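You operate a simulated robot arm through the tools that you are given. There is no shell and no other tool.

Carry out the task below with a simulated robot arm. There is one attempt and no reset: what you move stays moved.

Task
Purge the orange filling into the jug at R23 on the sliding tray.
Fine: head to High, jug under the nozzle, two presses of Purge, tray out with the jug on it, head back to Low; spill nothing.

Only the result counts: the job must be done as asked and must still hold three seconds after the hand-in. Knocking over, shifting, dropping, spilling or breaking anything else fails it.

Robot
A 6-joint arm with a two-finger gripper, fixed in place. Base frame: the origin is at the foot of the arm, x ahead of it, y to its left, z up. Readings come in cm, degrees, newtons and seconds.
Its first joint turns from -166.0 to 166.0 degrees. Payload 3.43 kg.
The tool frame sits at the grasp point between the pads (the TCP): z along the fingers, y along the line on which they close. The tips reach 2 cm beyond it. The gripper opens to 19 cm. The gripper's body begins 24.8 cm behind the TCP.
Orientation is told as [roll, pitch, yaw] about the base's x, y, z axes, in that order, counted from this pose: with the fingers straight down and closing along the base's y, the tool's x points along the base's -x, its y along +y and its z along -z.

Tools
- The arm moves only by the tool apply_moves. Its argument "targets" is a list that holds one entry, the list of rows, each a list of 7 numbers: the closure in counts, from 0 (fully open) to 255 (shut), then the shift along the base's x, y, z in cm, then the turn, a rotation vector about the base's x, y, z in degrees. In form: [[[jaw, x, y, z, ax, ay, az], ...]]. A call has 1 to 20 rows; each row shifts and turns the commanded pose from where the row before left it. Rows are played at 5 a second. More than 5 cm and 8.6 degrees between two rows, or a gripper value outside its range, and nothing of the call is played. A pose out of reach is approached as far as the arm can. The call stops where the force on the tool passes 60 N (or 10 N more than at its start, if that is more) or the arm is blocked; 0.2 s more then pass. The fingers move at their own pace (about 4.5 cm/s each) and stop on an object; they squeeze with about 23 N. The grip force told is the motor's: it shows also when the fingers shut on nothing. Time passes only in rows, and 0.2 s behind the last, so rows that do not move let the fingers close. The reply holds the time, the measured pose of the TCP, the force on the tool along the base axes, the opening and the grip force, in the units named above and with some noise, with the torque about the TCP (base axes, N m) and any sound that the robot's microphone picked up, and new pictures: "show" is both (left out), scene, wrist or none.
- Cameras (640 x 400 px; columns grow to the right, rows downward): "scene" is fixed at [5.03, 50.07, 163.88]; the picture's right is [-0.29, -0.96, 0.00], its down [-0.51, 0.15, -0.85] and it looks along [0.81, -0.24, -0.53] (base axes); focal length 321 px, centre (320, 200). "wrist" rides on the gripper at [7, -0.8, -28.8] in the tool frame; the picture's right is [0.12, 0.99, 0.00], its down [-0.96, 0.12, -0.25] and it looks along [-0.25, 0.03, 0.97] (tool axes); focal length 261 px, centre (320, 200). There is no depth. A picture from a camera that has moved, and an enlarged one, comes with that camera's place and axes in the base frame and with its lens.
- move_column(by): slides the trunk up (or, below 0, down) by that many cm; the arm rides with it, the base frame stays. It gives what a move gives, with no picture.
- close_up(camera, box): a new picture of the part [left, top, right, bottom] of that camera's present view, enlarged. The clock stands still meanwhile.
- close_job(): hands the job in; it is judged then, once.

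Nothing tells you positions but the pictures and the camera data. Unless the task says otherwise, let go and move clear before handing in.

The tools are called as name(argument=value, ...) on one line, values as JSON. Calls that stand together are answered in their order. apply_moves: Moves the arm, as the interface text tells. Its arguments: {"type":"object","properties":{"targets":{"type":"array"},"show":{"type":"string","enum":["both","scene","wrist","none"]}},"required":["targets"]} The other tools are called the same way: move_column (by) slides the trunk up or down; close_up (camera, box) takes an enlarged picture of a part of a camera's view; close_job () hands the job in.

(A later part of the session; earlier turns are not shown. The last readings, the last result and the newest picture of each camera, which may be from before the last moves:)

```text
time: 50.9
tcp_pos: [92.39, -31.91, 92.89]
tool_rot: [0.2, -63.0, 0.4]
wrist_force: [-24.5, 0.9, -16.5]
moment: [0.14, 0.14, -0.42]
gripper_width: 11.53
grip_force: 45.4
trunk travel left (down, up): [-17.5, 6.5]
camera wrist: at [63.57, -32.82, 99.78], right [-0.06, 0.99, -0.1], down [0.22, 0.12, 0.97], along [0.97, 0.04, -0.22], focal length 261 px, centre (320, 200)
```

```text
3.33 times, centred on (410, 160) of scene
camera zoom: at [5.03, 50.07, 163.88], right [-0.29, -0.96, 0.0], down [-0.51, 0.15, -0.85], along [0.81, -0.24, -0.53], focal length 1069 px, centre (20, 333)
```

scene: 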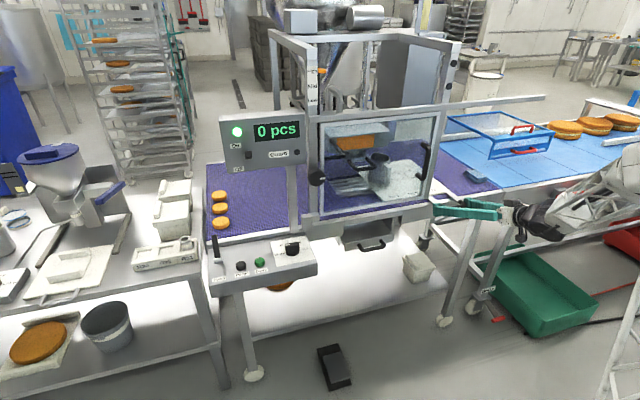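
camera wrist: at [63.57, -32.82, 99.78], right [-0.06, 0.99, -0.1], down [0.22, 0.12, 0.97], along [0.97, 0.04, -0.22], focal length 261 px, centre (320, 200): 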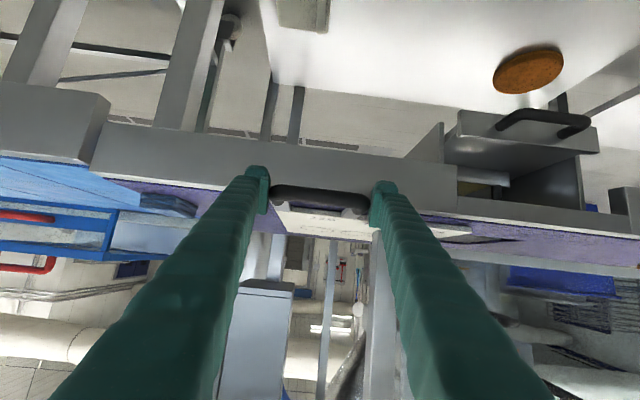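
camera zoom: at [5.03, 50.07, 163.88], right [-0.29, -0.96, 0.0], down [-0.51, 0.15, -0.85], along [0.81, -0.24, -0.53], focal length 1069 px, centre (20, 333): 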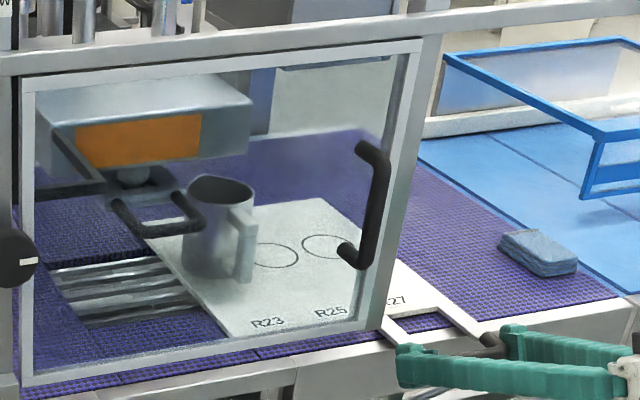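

The jug is approaching the nozzle under the raised head with clearance. I relieve the slight x strain and continue slowly for 9 cm.

apply_moves(targets=[[[150, -0.08, 0.3, -0.03, 0, 0, 0], [150, 0, 0.5, 0, 0, 0, 0], [150, 0, 0.7, 0, 0, 0, 0], [150, 0, 0.8, 0, 0, 0, 0], [150, 0, 0.8, 0, 0, 0, 0], [150, 0, 0.8, 0, 0, 0, 0], [150, 0, 0.8, 0, 0, 0, 0], [150, 0, 0.8, 0, 0, 0, 0], [150, 0, 0.8, 0, 0, 0, 0], [150, 0, 0.8, 0, 0, 0, 0], [150, 0, 0.8, 0, 0, 0, 0], [150, 0, 0.6, 0, 0, 0, 0], [150, 0, 0.3, 0, 0, 0, 0], [150, 0, 0, 0, 0, 0, 0]]], show="both")

close_up(camera="scene", box=[330, 110, 430, 200])

```text
time: 53.9
tcp_pos: [92.34, -23.15, 93.01]
tool_rot: [0.1, -63.0, 0.3]
wrist_force: [13.9, 2.0, -3.4]
moment: [-0.34, 0.09, -0.14]
gripper_width: 11.55
grip_force: 44.7
trunk travel left (down, up): [-17.5, 6.5]
camera wrist: at [63.55, -24.04, 99.79], right [-0.06, 0.99, -0.11], down [0.22, 0.12, 0.97], along [0.97, 0.04, -0.22], focal length 261 px, centre (320, 200)
```

scene: 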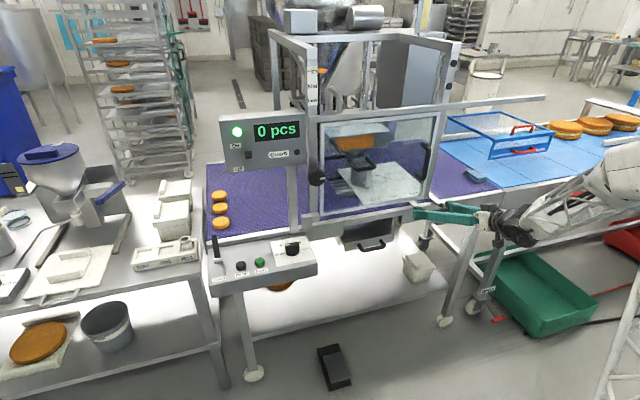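
wrist: 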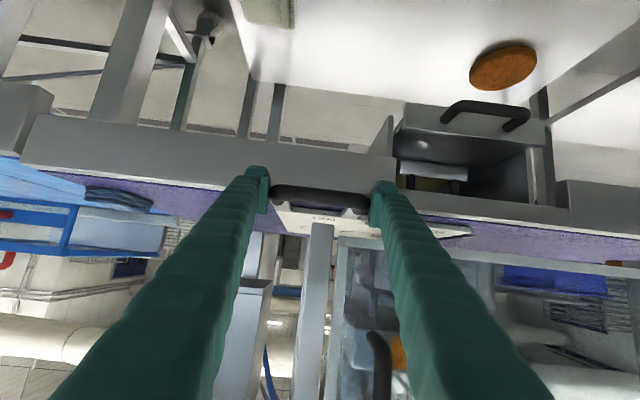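

```text
4.44 times, centred on (380, 155) of scene
camera zoom: at [5.03, 50.07, 163.88], right [-0.29, -0.96, 0.0], down [-0.51, 0.15, -0.85], along [0.81, -0.24, -0.53], focal length 1425 px, centre (53, 400)
```

zoom: 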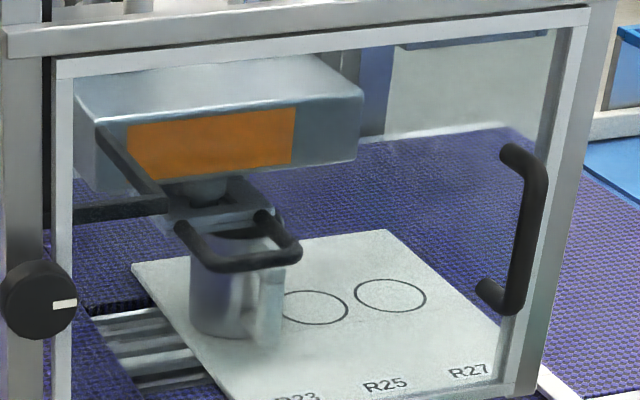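

The jug is nearly under the nozzle; I estimate about 3 cm more to go. I slide that and check alignment.

apply_moves(targets=[[[150, 0.04, 0.3, 0, 0, 0, 0], [150, 0, 0.5, 0, 0, 0, 0], [150, 0, 0.6, 0, 0, 0, 0], [150, 0, 0.6, 0, 0, 0, 0], [150, 0, 0.5, 0, 0, 0, 0], [150, 0, 0.4, 0, 0, 0, 0], [150, 0, 0.3, 0, 0, 0, 0], [150, 0, 0, 0, 0, 0, 0]]], show="wrist")

close_up(camera="scene", box=[330, 110, 430, 200])

```text
time: 55.6
tcp_pos: [92.27, -19.8, 92.95]
tool_rot: [0.2, -63.0, 0.2]
wrist_force: [4.8, 0.6, -5.4]
moment: [0.26, -0.02, -0.41]
gripper_width: 11.55
grip_force: 44.7
trunk travel left (down, up): [-17.5, 6.5]
camera wrist: at [63.54, -20.85, 99.81], right [-0.06, 0.99, -0.1], down [0.22, 0.12, 0.97], along [0.97, 0.04, -0.22], focal length 261 px, centre (320, 200)
```

wrist: 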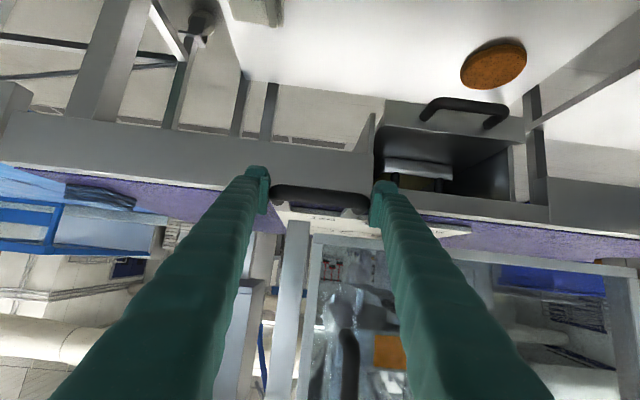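

```text
4.44 times, centred on (380, 155) of scene
camera zoom: at [5.03, 50.07, 163.88], right [-0.29, -0.96, 0.0], down [-0.51, 0.15, -0.85], along [0.81, -0.24, -0.53], focal length 1425 px, centre (53, 400)
```

zoom: 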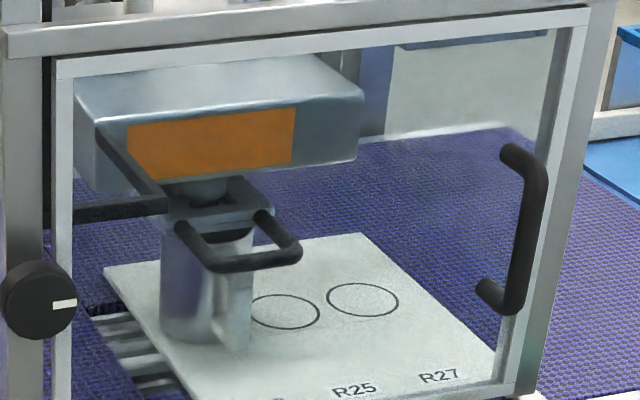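

The jug now looks close to under the nozzle. To verify the alignment I release the handle, back away and look from straight ahead.

apply_moves(targets=[[[100, 0, 0, 0, 0, 0, 0], [60, 0, 0, 0, 0, 0, 0], [60, 0, 0, 0, 0, 0, 0], [60, -2.5, 0, 1.2, 0, 0, 0], [60, -3.5, 0, 1.7, 0, 0, 0], [60, -4, 0, 2, 0, 0, 0], [0, -4, 0, 2, 0, 0, 0], [0, -2, 3, 2, 0, -4, 0], [0, -2, 4, 2, 0, -4, 0], [0, 0, 4, 1, 0, -4, 0], [0, 0, 4, 0, 0, -4, 0], [0, 0, 3, 0, 0, -4, 0], [0, 0, 0, 0, 0, 0, 0]]], show="both")

close_up(camera="wrist", box=[220, 60, 420, 200])

close_up(camera="scene", box=[330, 110, 430, 200])

```text
time: 58.5
tcp_pos: [78.25, -4.41, 109.72]
tool_rot: [-0.2, -81.4, 1.1]
wrist_force: [-0.4, 0.6, 0.2]
moment: [0.01, 0.01, -0.01]
gripper_width: 18.99
grip_force: 0.0
out of reach, approached as far as the arm can: row 10, 11, 12
trunk travel left (down, up): [-17.5, 6.5]
camera wrist: at [48.79, -5.76, 107.19], right [-0.04, 0.99, -0.12], down [-0.1, 0.11, 0.99], along [0.99, 0.05, 0.1], focal length 261 px, centre (320, 200)
```

scene: 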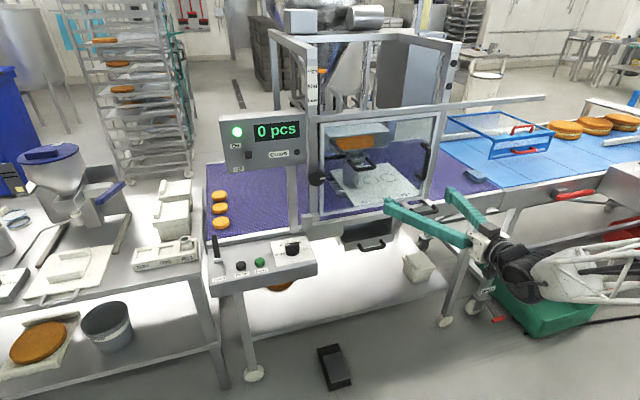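
wrist: 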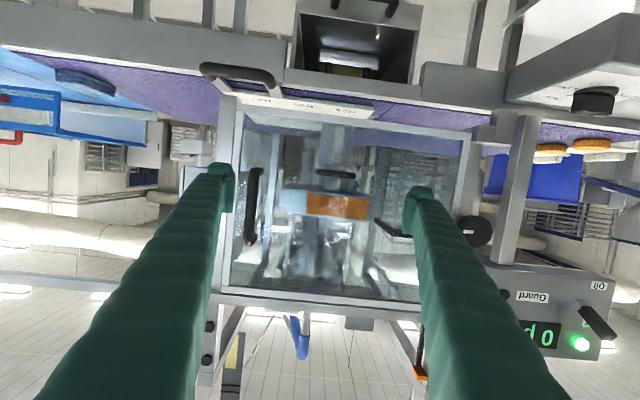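

```text
2.86 times, centred on (320, 130) of wrist
camera zoom: at [48.79, -5.76, 107.19], right [-0.04, 0.99, -0.12], down [-0.1, 0.11, 0.99], along [0.99, 0.05, 0.1], focal length 745 px, centre (320, 400)
```

zoom: 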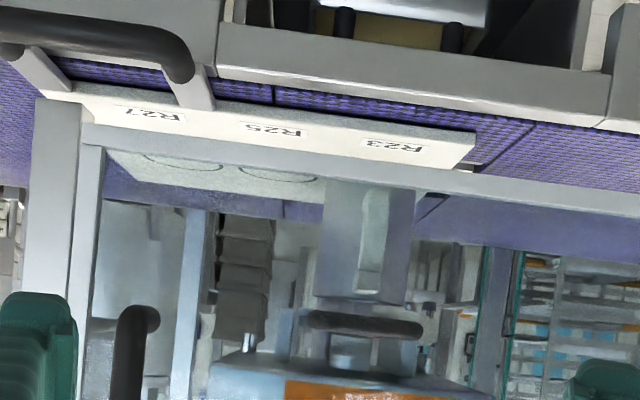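

```text
4.44 times, centred on (380, 155) of scene
camera zoom: at [5.03, 50.07, 163.88], right [-0.29, -0.96, 0.0], down [-0.51, 0.15, -0.85], along [0.81, -0.24, -0.53], focal length 1425 px, centre (53, 400)
```

zoom: 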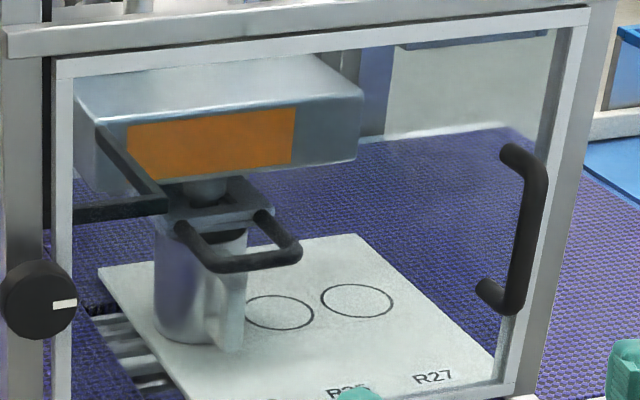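

The tray sits still and the jug is beneath the nozzle. I enlarge further to measure the sideways alignment.

close_up(camera="wrist", box=[300, 110, 380, 210])

close_up(camera="scene", box=[340, 140, 390, 190])

```text
4.00 times, centred on (340, 160) of wrist
camera zoom: at [48.79, -5.76, 107.19], right [-0.04, 0.99, -0.12], down [-0.1, 0.11, 0.99], along [0.99, 0.05, 0.1], focal length 1043 px, centre (240, 360)
```

zoom: 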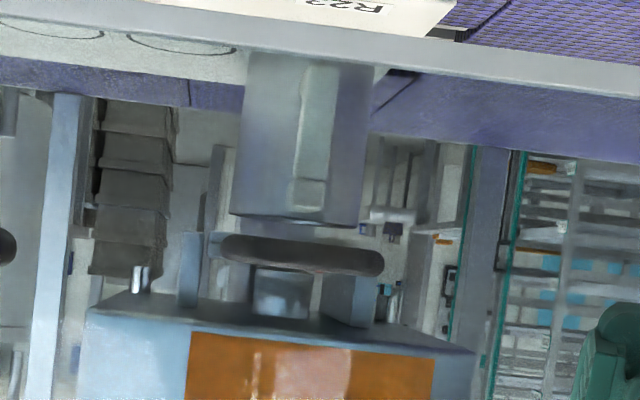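

```text
8.00 times, centred on (365, 165) of scene
camera zoom: at [5.03, 50.07, 163.88], right [-0.29, -0.96, 0.0], down [-0.51, 0.15, -0.85], along [0.81, -0.24, -0.53], focal length 2566 px, centre (-40, 480)
```

zoom: 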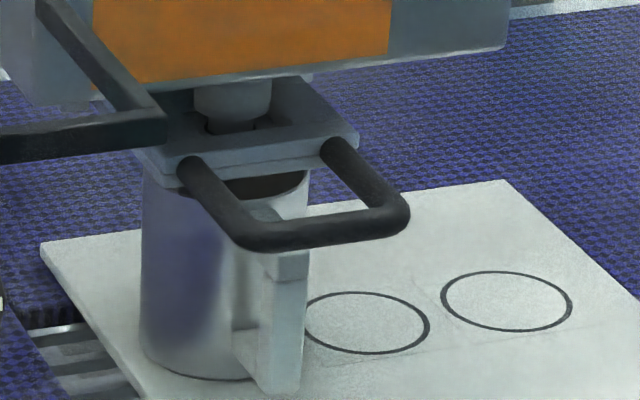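

Measured from the front, the jug centre is within about 0.4 cm of the nozzle (both near y 0.3), rim below the nozzle plate. Next I close the gripper and travel left over the control panel to look at the Purge button.

apply_moves(targets=[[[100, -2, 2, 1, 0, 6, 0], [200, -2, 3, 1, 0, 6, 0], [255, -1, 4, 1, 0, 6, 0], [255, 0, 4.5, 1, 0, 6, 0], [255, 0, 4.5, 1, 0, 6, 0], [255, 0, 4.5, 0, 0, 6, 0], [255, 0, 4.5, 0, 0, 0, 0], [255, 0, 4.5, 0, 0, 0, 0], [255, 0, 4.5, 0, 0, 0, 0], [255, 0, 4.5, 0, 0, 0, 0], [255, 0, 4.5, 0, 0, 0, 0], [255, 0, 4.5, 0, 0, 0, 0], [255, 0, 3.5, 0, 0, 0, 0], [255, 0, 0, 0, 0, 0, 0]]], show="both")

```text
time: 61.5
tcp_pos: [73.59, 44.08, 112.99]
tool_rot: [0.1, -47.0, 0.3]
wrist_force: [0.3, 0.1, 0.3]
moment: [-0.03, 0.0, -0.03]
gripper_width: 0.0
grip_force: 23.1
out of reach, approached as far as the arm can: row 2, 3
trunk travel left (down, up): [-17.5, 6.5]
camera wrist: at [47.8, 43.07, 127.64], right [-0.09, 0.99, -0.08], down [0.47, 0.12, 0.87], along [0.88, 0.04, -0.48], focal length 261 px, centre (320, 200)
```

scene: 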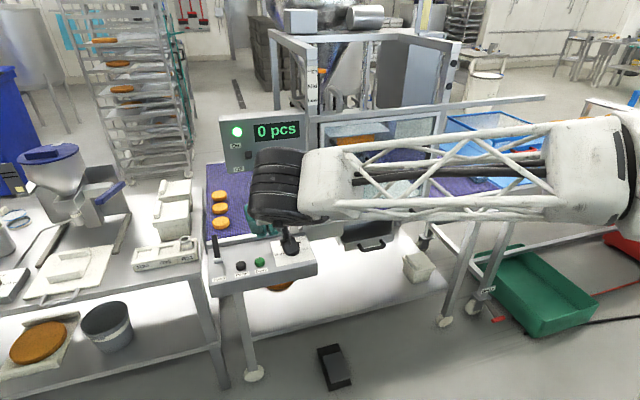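
wrist: 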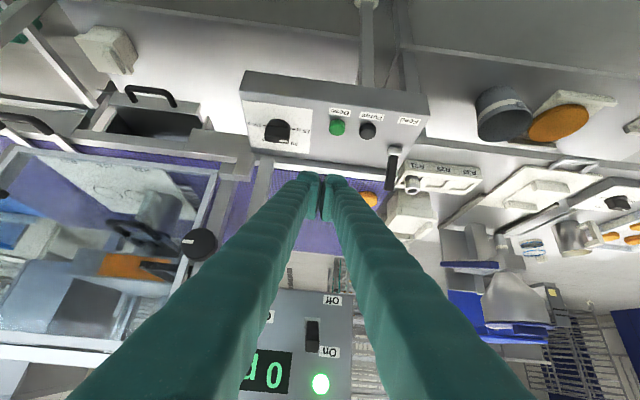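

The closed gripper is over the panel. I enlarge the Purge button area.

close_up(camera="wrist", box=[230, 60, 450, 210])

close_up(camera="wrist", box=[310, 90, 430, 180])

close_up(camera="scene", box=[200, 220, 330, 300])

```text
2.67 times, centred on (340, 135) of wrist
camera zoom: at [47.8, 43.07, 127.64], right [-0.09, 0.99, -0.08], down [0.47, 0.12, 0.87], along [0.88, 0.04, -0.48], focal length 695 px, centre (267, 373)
```

zoom: 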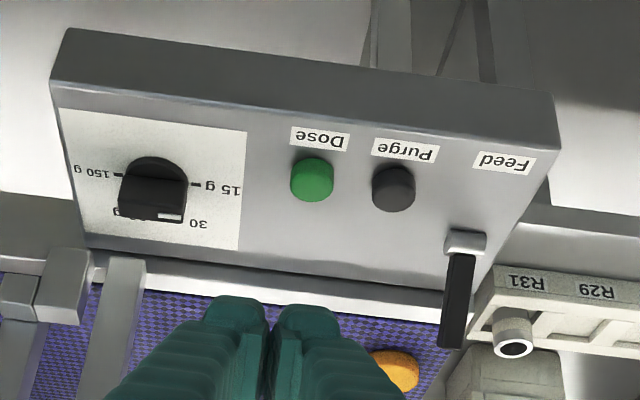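

```text
4.44 times, centred on (370, 135) of wrist
camera zoom: at [47.8, 43.07, 127.64], right [-0.09, 0.99, -0.08], down [0.47, 0.12, 0.87], along [0.88, 0.04, -0.48], focal length 1158 px, centre (98, 489)
```

zoom: 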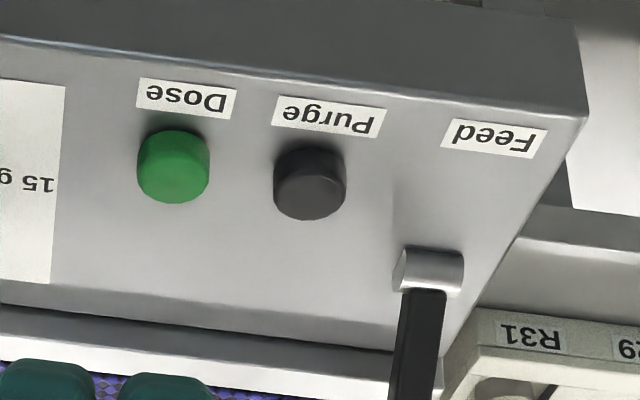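

```text
4.92 times, centred on (265, 260) of scene
camera zoom: at [5.03, 50.07, 163.88], right [-0.29, -0.96, 0.0], down [-0.51, 0.15, -0.85], along [0.81, -0.24, -0.53], focal length 1579 px, centre (591, -95)
```

zoom: 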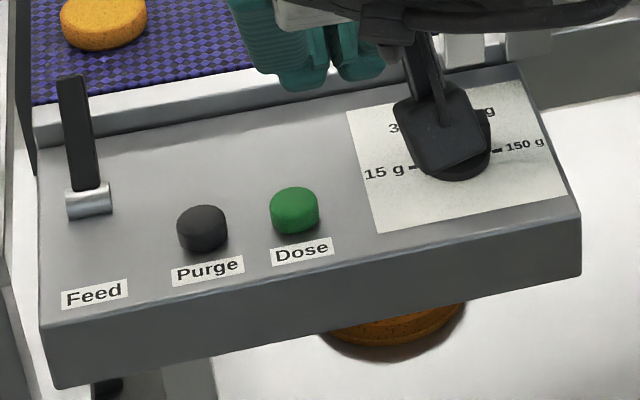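

Purge cap top is at about (85.5, 52.8, 91.5), with Dose 6.5 cm to its right and the Feed lever to its left. I move the closed fingertips to just above Purge and check before pressing.

apply_moves(targets=[[[255, 0, 2.9, 0, 0, 3.5, 0], [255, 0, 2.9, 0, 0, 3.5, 0], [255, 1.5, 2.9, -2, 0, 0, 0], [255, 2.5, 0, -3, 0, 0, 0], [255, 2.5, 0, -3, 0, 0, 0], [255, 2.5, 0, -3, 0, 0, 0], [255, 2.4, 0, -2.5, 0, 0, 0], [255, 0, 0, 0, 0, 0, 0]]], show="both")

close_up(camera="wrist", box=[240, 110, 400, 230])

close_up(camera="scene", box=[200, 220, 300, 290])

```text
time: 63.2
tcp_pos: [84.92, 52.84, 99.66]
tool_rot: [0.2, -40.0, 0.2]
wrist_force: [-0.2, -0.1, -1.0]
moment: [-0.01, -0.03, 0.0]
gripper_width: 0.0
grip_force: 23.4
trunk travel left (down, up): [-17.5, 6.5]
camera wrist: at [61.08, 51.76, 117.23], right [-0.1, 0.99, -0.07], down [0.58, 0.12, 0.81], along [0.81, 0.04, -0.58], focal length 261 px, centre (320, 200)
```

scene: 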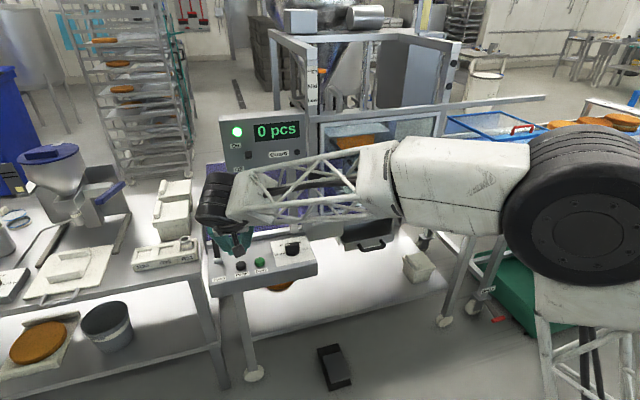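
wrist: 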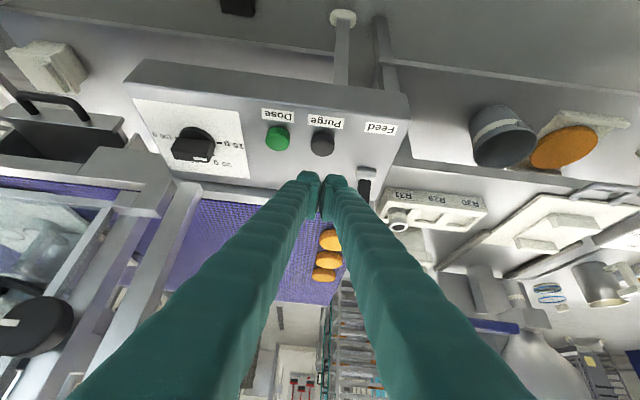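

```text
3.33 times, centred on (320, 170) of wrist
camera zoom: at [61.08, 51.76, 117.23], right [-0.1, 0.99, -0.07], down [0.58, 0.12, 0.81], along [0.81, 0.04, -0.58], focal length 869 px, centre (320, 300)
```

zoom: 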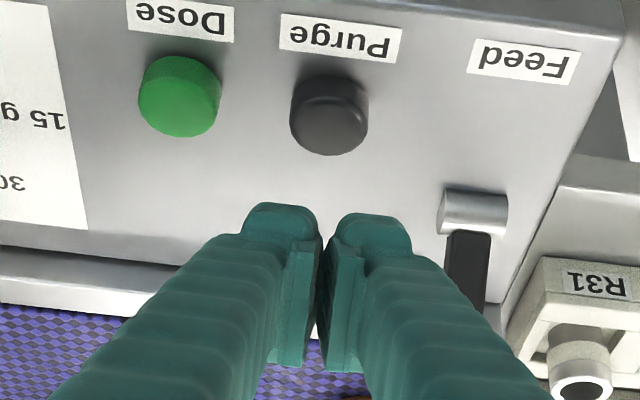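

```text
5.71 times, centred on (250, 255) of scene
camera zoom: at [5.03, 50.07, 163.88], right [-0.29, -0.96, 0.0], down [-0.51, 0.15, -0.85], along [0.81, -0.24, -0.53], focal length 1833 px, centre (720, -114)
```

zoom: 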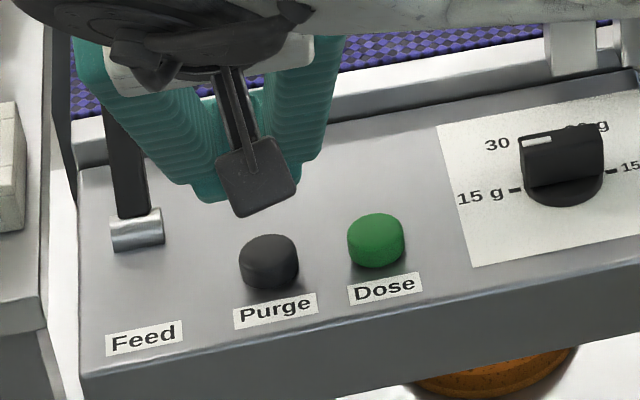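

The tip's lower edge is about 0.6 cm short of the button centre in x, so I shift that and come down to just above the cap.

apply_moves(targets=[[[255, 0.3, 0, -1.5, 0, 0, 0], [255, 0.3, 0, -1.5, 0, 0, 0], [255, 0, 0, -1, 0, 0, 0], [255, 0, 0, 0, 0, 0, 0]]], show="wrist")

close_up(camera="wrist", box=[260, 140, 380, 230])

close_up(camera="scene", box=[210, 225, 290, 285])

```text
time: 64.2
tcp_pos: [85.61, 52.64, 95.77]
tool_rot: [0.3, -40.0, 0.2]
wrist_force: [-0.4, 0.6, 0.2]
moment: [0.0, -0.03, -0.02]
gripper_width: 0.01
grip_force: 22.8
trunk travel left (down, up): [-17.5, 6.5]
camera wrist: at [61.67, 51.67, 113.21], right [-0.1, 0.99, -0.07], down [0.58, 0.12, 0.81], along [0.81, 0.04, -0.58], focal length 261 px, centre (320, 200)
```

wrist: 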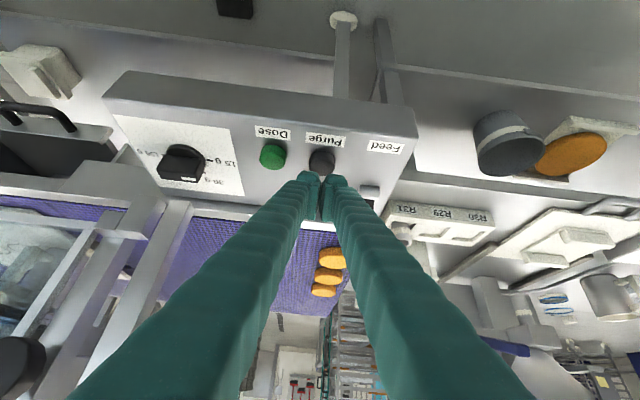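

```text
4.44 times, centred on (320, 185) of wrist
camera zoom: at [61.67, 51.67, 113.21], right [-0.1, 0.99, -0.07], down [0.58, 0.12, 0.81], along [0.81, 0.04, -0.58], focal length 1158 px, centre (320, 267)
```

zoom: 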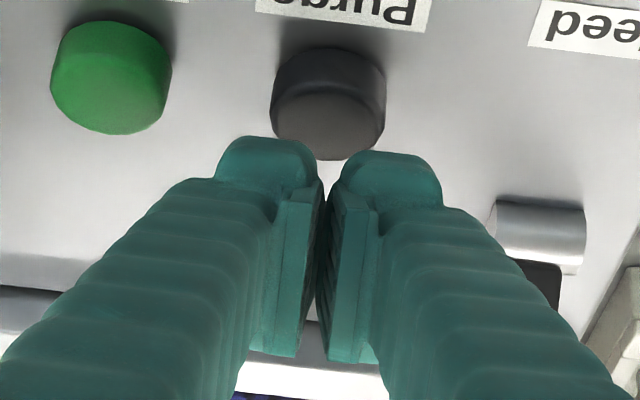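

```text
6.67 times, centred on (250, 255) of scene
camera zoom: at [5.03, 50.07, 163.88], right [-0.29, -0.96, 0.0], down [-0.51, 0.15, -0.85], along [0.81, -0.24, -0.53], focal length 2138 px, centre (787, -167)
```

zoom: 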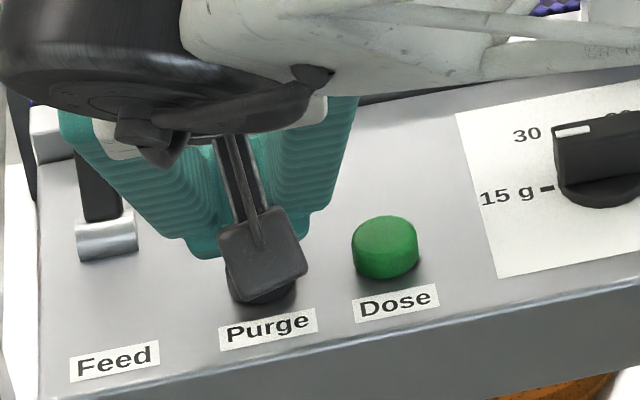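

Aligned over the cap. I lower in small steps to find the contact.

apply_moves(targets=[[[255, 0, 0, -0.4, 0, 0, 0], [255, 0, 0, -0.4, 0, 0, 0], [255, 0, 0, 0, 0, 0, 0]]], show="none")

close_up(camera="wrist", box=[260, 140, 380, 230])

```text
time: 65.0
tcp_pos: [85.58, 52.69, 94.76]
tool_rot: [0.3, -40.0, 0.2]
wrist_force: [-1.0, 0.0, -0.9]
moment: [0.03, 0.01, -0.01]
gripper_width: 0.0
grip_force: 23.6
trunk travel left (down, up): [-17.5, 6.5]
```

```text
4.44 times, centred on (320, 185) of wrist
camera zoom: at [61.69, 51.66, 112.44], right [-0.1, 0.99, -0.07], down [0.58, 0.12, 0.81], along [0.81, 0.04, -0.58], focal length 1158 px, centre (320, 267)
```

zoom: 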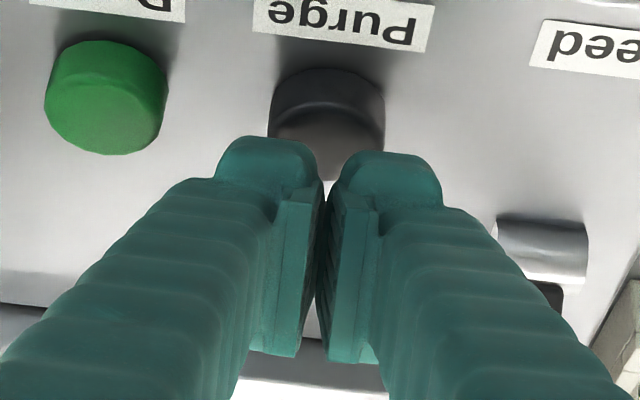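

Not yet in contact. I continue down in small steps.

apply_moves(targets=[[[255, 0, 0, -0.25, 0, 0, 0], [255, 0, 0, -0.25, 0, 0, 0], [255, 0, 0, 0, 0, 0, 0]]], show="none")

```text
time: 65.8
tcp_pos: [85.43, 52.68, 94.39]
tool_rot: [0.2, -40.0, 0.2]
wrist_force: [0.8, 0.2, -0.5]
moment: [-0.02, 0.01, -0.01]
gripper_width: 0.03
grip_force: 22.9
trunk travel left (down, up): [-17.5, 6.5]
```

apply_moves(targets=[[[255, 0, 0, -0.25, 0, 0, 0], [255, 0, 0, -0.25, 0, 0, 0], [255, 0, 0, 0, 0, 0, 0]]], show="none")

close_up(camera="wrist", box=[260, 140, 380, 230])

```text
time: 66.7
tcp_pos: [85.65, 52.56, 93.89]
tool_rot: [0.3, -40.0, 0.1]
wrist_force: [-0.5, 0.2, 1.0]
moment: [0.03, -0.01, -0.01]
gripper_width: 0.6
grip_force: 34.0
trunk travel left (down, up): [-17.5, 6.5]
```

```text
4.44 times, centred on (320, 185) of wrist
camera zoom: at [61.67, 51.65, 111.51], right [-0.1, 0.99, -0.07], down [0.58, 0.12, 0.81], along [0.81, 0.04, -0.58], focal length 1158 px, centre (320, 267)
```

zoom: 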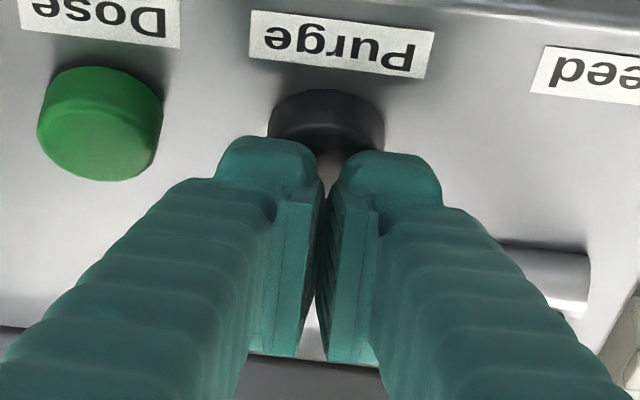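

The two fingertips began to wedge apart on the cap edge, so a single fingertip is better. I lift, shift 1.5 cm so only the right-hand finger is over Purge, and look.

apply_moves(targets=[[[255, 0, 0, 0.6, 0, 0, 0], [255, 0, 0, 0.6, 0, 0, 0], [255, 0, 0.8, 0.2, 0, 0, 0], [255, 0, 0.8, 0, 0, 0, 0], [255, 0, 0, 0, 0, 0, 0]]], show="none")

close_up(camera="wrist", box=[260, 140, 380, 230])

close_up(camera="scene", box=[320, 100, 420, 200])

```text
time: 67.8
tcp_pos: [85.71, 54.24, 95.37]
tool_rot: [0.2, -40.0, 0.2]
wrist_force: [0.1, 0.2, 0.9]
moment: [0.02, 0.0, 0.02]
gripper_width: 0.0
grip_force: 34.1
trunk travel left (down, up): [-17.5, 6.5]
```

```text
4.44 times, centred on (320, 185) of wrist
camera zoom: at [61.74, 53.28, 112.91], right [-0.1, 0.99, -0.07], down [0.58, 0.12, 0.81], along [0.81, 0.04, -0.58], focal length 1158 px, centre (320, 267)
```

zoom: 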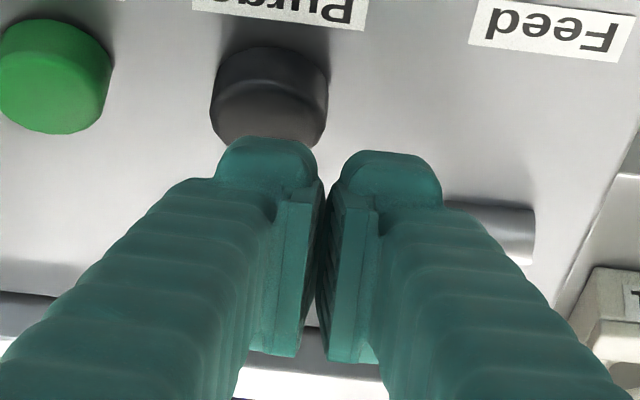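

```text
4.00 times, centred on (370, 150) of scene
camera zoom: at [5.03, 50.07, 163.88], right [-0.29, -0.96, 0.0], down [-0.51, 0.15, -0.85], along [0.81, -0.24, -0.53], focal length 1283 px, centre (120, 400)
```

zoom: 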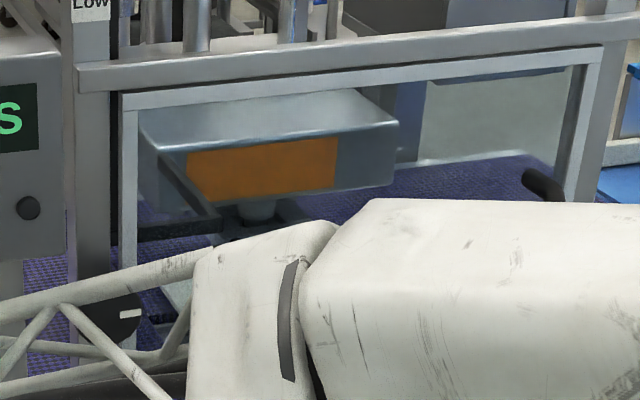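

The image-left fingertip is squarely over Purge, with the Feed lever clear. I lower step by step.

apply_moves(targets=[[[255, 0, -0.2, -0.4, 0, 0, 0], [255, 0, 0, -0.4, 0, 0, 0], [255, 0, 0, -0.3, 0, 0, 0], [255, 0, 0, 0, 0, 0, 0]]], show="none")

```text
time: 68.8
tcp_pos: [85.55, 54.06, 94.22]
tool_rot: [0.3, -40.0, 0.2]
wrist_force: [-0.3, -0.1, 0.0]
moment: [0.02, -0.01, 0.03]
gripper_width: 0.0
grip_force: 34.1
trunk travel left (down, up): [-17.5, 6.5]
```

apply_moves(targets=[[[255, 0, 0, -0.2, 0, 0, 0], [255, 0, 0, -0.2, 0, 0, 0], [255, 0, 0, 0, 0, 0, 0]]], show="none")

close_up(camera="wrist", box=[260, 140, 380, 230])

```text
time: 69.7
tcp_pos: [85.55, 54.18, 93.83]
tool_rot: [0.3, -40.0, 0.2]
wrist_force: [0.8, -0.1, 1.7]
moment: [0.01, -0.03, 0.0]
gripper_width: 0.02
grip_force: 34.1
trunk travel left (down, up): [-17.5, 6.5]
```

```text
4.44 times, centred on (320, 185) of wrist
camera zoom: at [61.66, 53.05, 111.37], right [-0.1, 0.99, -0.07], down [0.58, 0.12, 0.81], along [0.81, 0.04, -0.58], focal length 1158 px, centre (320, 267)
```

zoom: 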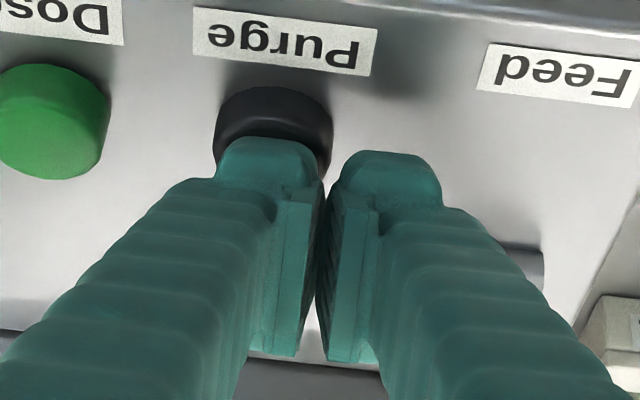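

Close to contact now. Another small step down.

apply_moves(targets=[[[255, 0, 0, -0.15, 0, 0, 0], [255, 0, 0, 0, 0, 0, 0]]], show="none")

```text
time: 70.2
tcp_pos: [85.47, 54.01, 93.63]
tool_rot: [0.2, -39.9, 0.2]
wrist_force: [1.1, -0.1, 1.9]
moment: [-0.05, -0.05, 0.03]
gripper_width: 0.02
grip_force: 34.3
trunk travel left (down, up): [-17.5, 6.5]
heard: click
```

A click was heard: first press of Purge. I lift off and check the nozzle and jug before the second press.

apply_moves(targets=[[[255, 0, 0, 0.4, 0, 0, 0], [255, 0, 0, 0.4, 0, 0, 0], [255, 0, 0, 0.4, 0, 0, 0], [255, 0, 0, 0, 0, 0, 0]]], show="both")

close_up(camera="wrist", box=[0, 160, 140, 400])

close_up(camera="scene", box=[320, 100, 420, 200])

```text
time: 71.2
tcp_pos: [85.48, 54.07, 94.89]
tool_rot: [0.2, -40.0, 0.2]
wrist_force: [-0.8, 0.3, 0.5]
moment: [-0.01, 0.01, -0.01]
gripper_width: 0.01
grip_force: 34.7
trunk travel left (down, up): [-17.5, 6.5]
camera wrist: at [61.66, 53.1, 112.4], right [-0.1, 0.99, -0.07], down [0.58, 0.12, 0.81], along [0.81, 0.04, -0.58], focal length 261 px, centre (320, 200)
```

scene: 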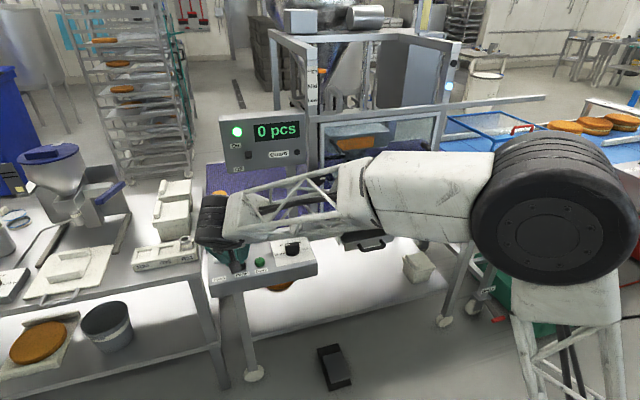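
wrist: 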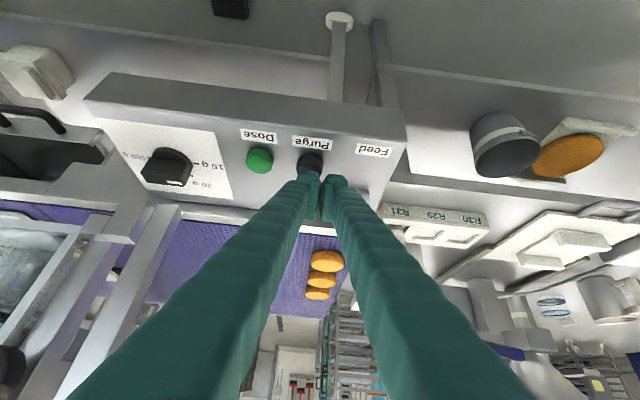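

```text
1.67 times, centred on (70, 280) of wrist
camera zoom: at [61.66, 53.1, 112.4], right [-0.1, 0.99, -0.07], down [0.58, 0.12, 0.81], along [0.81, 0.04, -0.58], focal length 434 px, centre (737, 67)
```

zoom: 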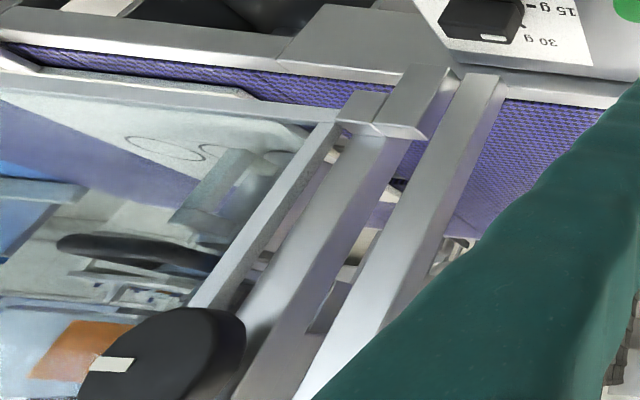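

```text
4.00 times, centred on (370, 150) of scene
camera zoom: at [5.03, 50.07, 163.88], right [-0.29, -0.96, 0.0], down [-0.51, 0.15, -0.85], along [0.81, -0.24, -0.53], focal length 1283 px, centre (120, 400)
```

zoom: 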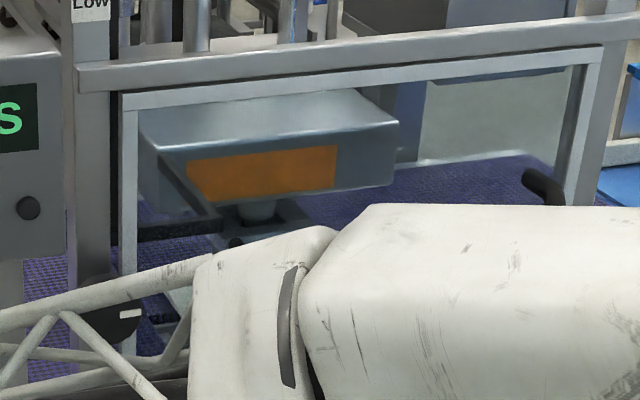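

A lamp on the right post appears lit now. I zoom in on it and wait a moment.

close_up(camera="scene", box=[430, 40, 480, 110])

apply_moves(targets=[[[255, 0, 0, 0, 0, 0, 0], [255, 0, 0, 0, 0, 0, 0], [255, 0, 0, 0, 0, 0, 0], [255, 0, 0, 0, 0, 0, 0], [255, 0, 0, 0, 0, 0, 0]]], show="scene")

close_up(camera="scene", box=[430, 40, 480, 110])

```text
5.71 times, centred on (455, 75) of scene
camera zoom: at [5.03, 50.07, 163.88], right [-0.29, -0.96, 0.0], down [-0.51, 0.15, -0.85], along [0.81, -0.24, -0.53], focal length 1833 px, centre (-451, 914)
```

zoom: 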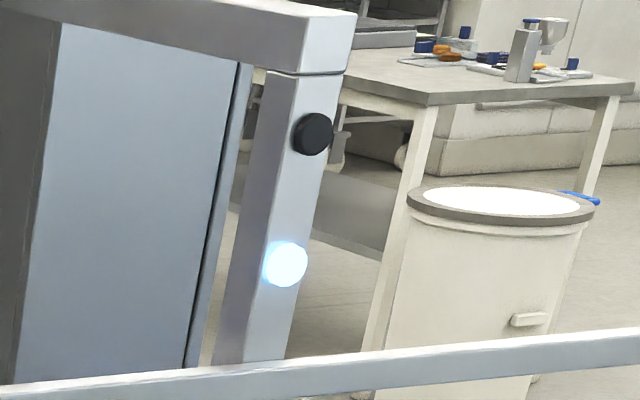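

```text
time: 72.5
tcp_pos: [85.66, 54.08, 94.76]
tool_rot: [0.1, -40.0, 0.3]
wrist_force: [-0.2, -0.6, -0.9]
moment: [0.01, 0.0, 0.03]
gripper_width: 0.01
grip_force: 34.2
trunk travel left (down, up): [-17.5, 6.5]
```

scene: 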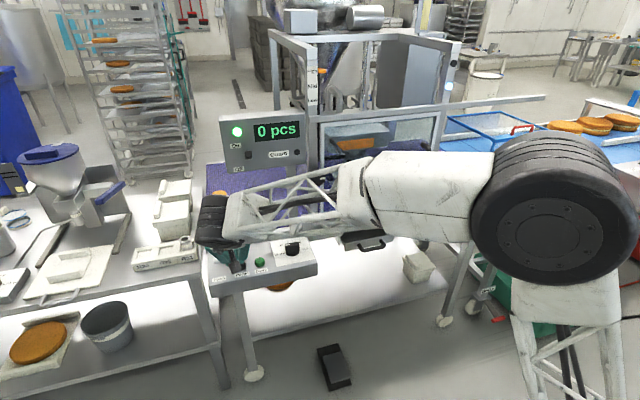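

```text
5.71 times, centred on (455, 75) of scene
camera zoom: at [5.03, 50.07, 163.88], right [-0.29, -0.96, 0.0], down [-0.51, 0.15, -0.85], along [0.81, -0.24, -0.53], focal length 1833 px, centre (-451, 914)
```

zoom: 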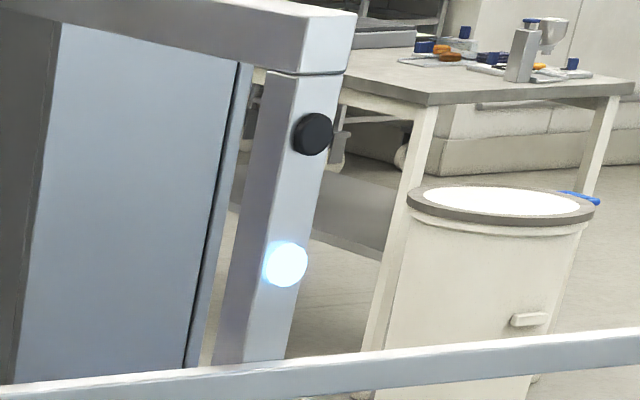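

The lamp is still on. Without letting time pass, I look at the nozzle and jug through the wrist camera and at the sight window.

close_up(camera="wrist", box=[0, 190, 90, 340])

close_up(camera="scene", box=[325, 115, 400, 165])

close_up(camera="scene", box=[220, 110, 310, 180])

```text
2.67 times, centred on (45, 265) of wrist
camera zoom: at [61.66, 53.1, 112.39], right [-0.1, 0.99, -0.07], down [0.58, 0.12, 0.81], along [0.81, 0.04, -0.58], focal length 695 px, centre (1053, 27)
```

zoom: 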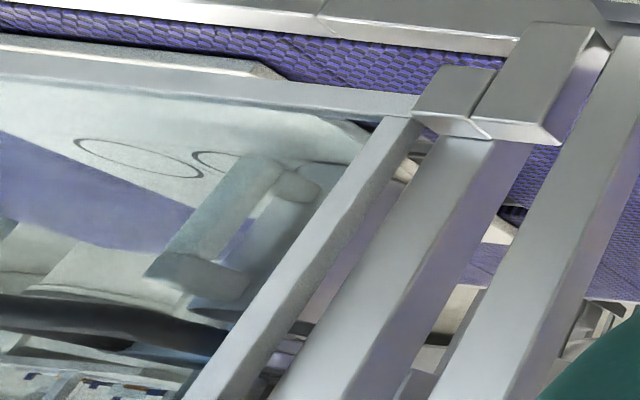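

```text
8.00 times, centred on (362, 140) of scene
camera zoom: at [5.03, 50.07, 163.88], right [-0.29, -0.96, 0.0], down [-0.51, 0.15, -0.85], along [0.81, -0.24, -0.53], focal length 2566 px, centre (-20, 680)
```

zoom: 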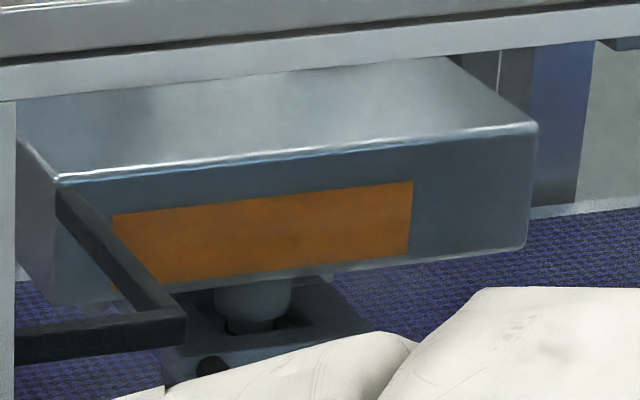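

```text
5.71 times, centred on (265, 145) of scene
camera zoom: at [5.03, 50.07, 163.88], right [-0.29, -0.96, 0.0], down [-0.51, 0.15, -0.85], along [0.81, -0.24, -0.53], focal length 1833 px, centre (634, 514)
```

zoom: 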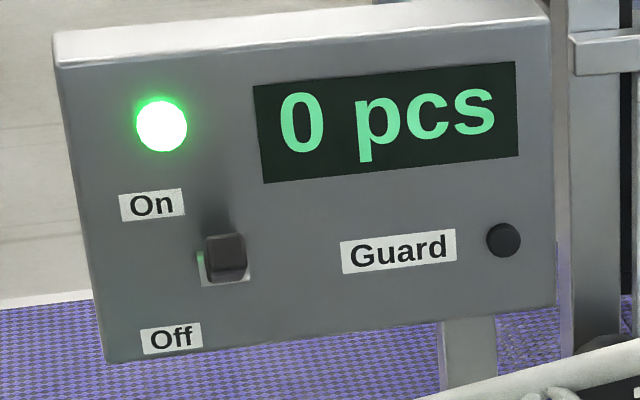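

The orange level in the head's window has dropped, so filling is flowing. I let a short moment pass and compare whether it is still running.

apply_moves(targets=[[[255, 0, 0, 0, 0, 0, 0]]], show="none")

close_up(camera="scene", box=[325, 115, 400, 165])

close_up(camera="scene", box=[430, 40, 480, 110])

```text
time: 72.8
tcp_pos: [85.46, 53.98, 94.81]
tool_rot: [0.2, -39.9, 0.2]
wrist_force: [0.6, 0.0, -0.1]
moment: [0.02, 0.0, 0.01]
gripper_width: 0.0
grip_force: 34.1
trunk travel left (down, up): [-17.5, 6.5]
```

```text
8.00 times, centred on (362, 140) of scene
camera zoom: at [5.03, 50.07, 163.88], right [-0.29, -0.96, 0.0], down [-0.51, 0.15, -0.85], along [0.81, -0.24, -0.53], focal length 2566 px, centre (-20, 680)
```

zoom: 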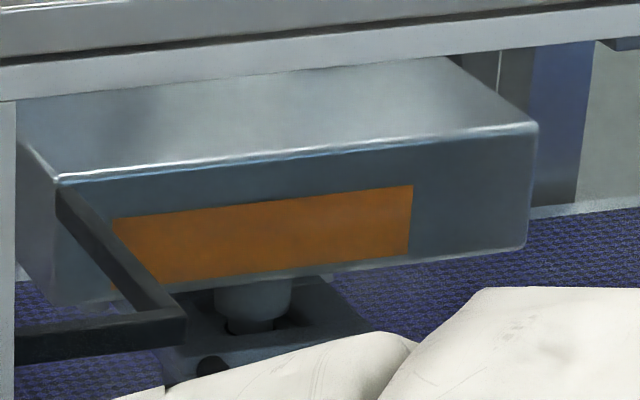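

```text
5.71 times, centred on (455, 75) of scene
camera zoom: at [5.03, 50.07, 163.88], right [-0.29, -0.96, 0.0], down [-0.51, 0.15, -0.85], along [0.81, -0.24, -0.53], focal length 1833 px, centre (-451, 914)
```

zoom: 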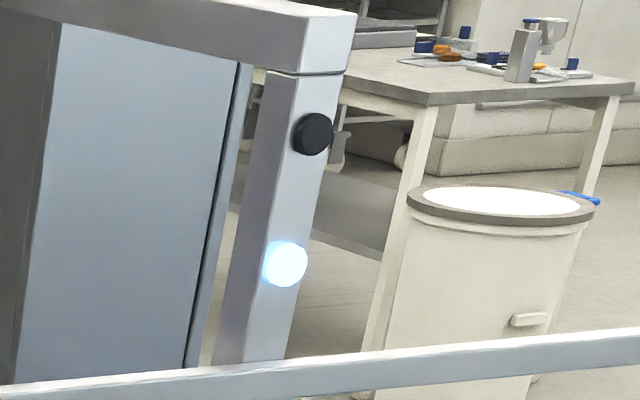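

Still flowing slowly. I keep waiting in short intervals while watching the level and the lamp.

apply_moves(targets=[[[255, 0, 0, 0, 0, 0, 0], [255, 0, 0, 0, 0, 0, 0], [255, 0, 0, 0, 0, 0, 0]]], show="none")

close_up(camera="scene", box=[325, 40, 475, 165])

```text
time: 73.7
tcp_pos: [85.61, 54.13, 94.79]
tool_rot: [0.2, -40.1, 0.1]
wrist_force: [-0.3, 0.8, 0.2]
moment: [-0.02, -0.01, -0.02]
gripper_width: 0.0
grip_force: 34.1
trunk travel left (down, up): [-17.5, 6.5]
```

```text
3.20 times, centred on (400, 102) of scene
camera zoom: at [5.03, 50.07, 163.88], right [-0.29, -0.96, 0.0], down [-0.51, 0.15, -0.85], along [0.81, -0.24, -0.53], focal length 1026 px, centre (64, 512)
```

zoom: 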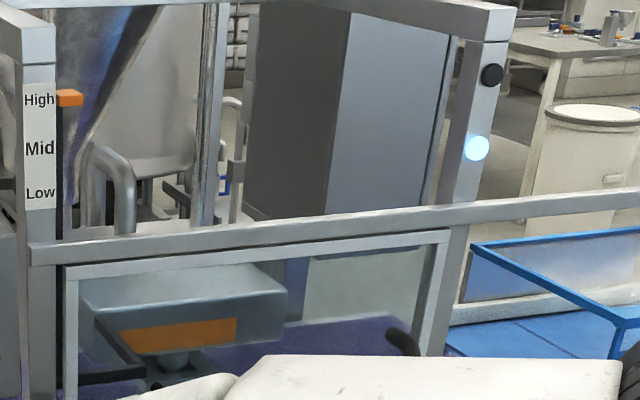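

Level continues down with the lamp on. I wait a little more.

apply_moves(targets=[[[255, 0, 0, 0, 0, 0, 0], [255, 0, 0, 0, 0, 0, 0], [255, 0, 0, 0, 0, 0, 0]]], show="none")

close_up(camera="scene", box=[325, 115, 400, 165])

close_up(camera="scene", box=[430, 40, 480, 110])

```text
time: 74.5
tcp_pos: [85.45, 54.11, 94.86]
tool_rot: [0.3, -40.0, 0.2]
wrist_force: [-0.2, 0.1, 0.9]
moment: [0.01, 0.0, 0.01]
gripper_width: 0.0
grip_force: 34.1
trunk travel left (down, up): [-17.5, 6.5]
```

```text
8.00 times, centred on (362, 140) of scene
camera zoom: at [5.03, 50.07, 163.88], right [-0.29, -0.96, 0.0], down [-0.51, 0.15, -0.85], along [0.81, -0.24, -0.53], focal length 2566 px, centre (-20, 680)
```

zoom: 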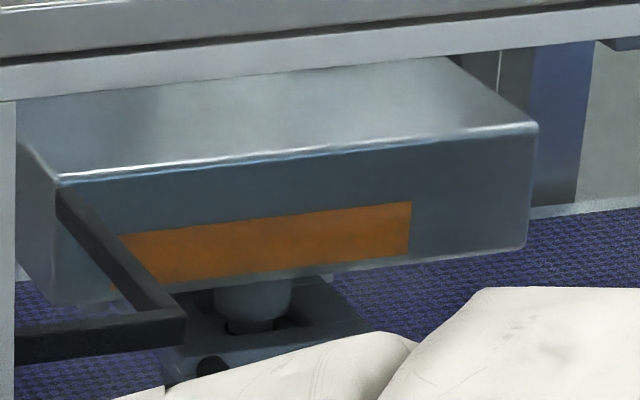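

```text
5.71 times, centred on (455, 75) of scene
camera zoom: at [5.03, 50.07, 163.88], right [-0.29, -0.96, 0.0], down [-0.51, 0.15, -0.85], along [0.81, -0.24, -0.53], focal length 1833 px, centre (-451, 914)
```

zoom: 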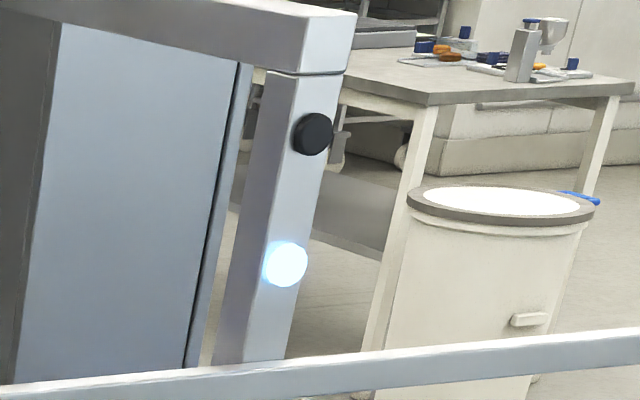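

The level is now at half. I check once more whether it stops here.

apply_moves(targets=[[[255, 0, 0, 0, 0, 0, 0], [255, 0, 0, 0, 0, 0, 0]]], show="none")

close_up(camera="scene", box=[325, 115, 400, 165])

close_up(camera="scene", box=[430, 40, 480, 110])

```text
time: 75.0
tcp_pos: [85.44, 54.13, 94.71]
tool_rot: [0.2, -39.9, 0.2]
wrist_force: [0.2, -0.6, 0.3]
moment: [0.01, 0.01, 0.03]
gripper_width: 0.0
grip_force: 34.3
trunk travel left (down, up): [-17.5, 6.5]
```

```text
8.00 times, centred on (362, 140) of scene
camera zoom: at [5.03, 50.07, 163.88], right [-0.29, -0.96, 0.0], down [-0.51, 0.15, -0.85], along [0.81, -0.24, -0.53], focal length 2566 px, centre (-20, 680)
```

zoom: 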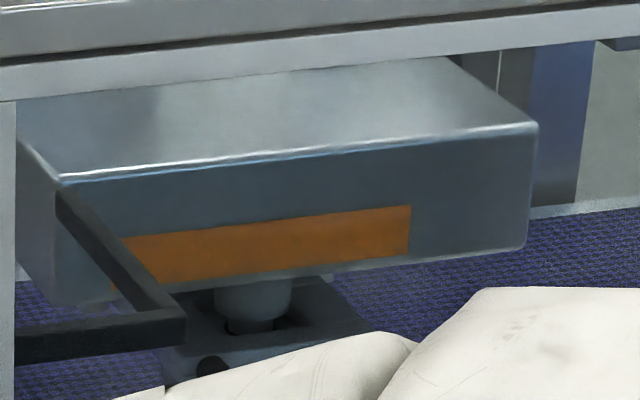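

```text
5.71 times, centred on (455, 75) of scene
camera zoom: at [5.03, 50.07, 163.88], right [-0.29, -0.96, 0.0], down [-0.51, 0.15, -0.85], along [0.81, -0.24, -0.53], focal length 1833 px, centre (-451, 914)
```

zoom: 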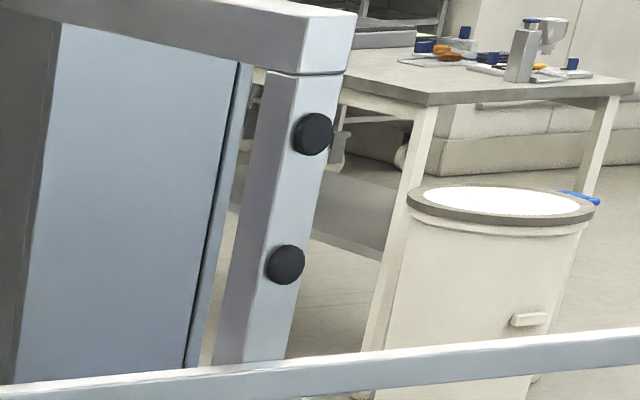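

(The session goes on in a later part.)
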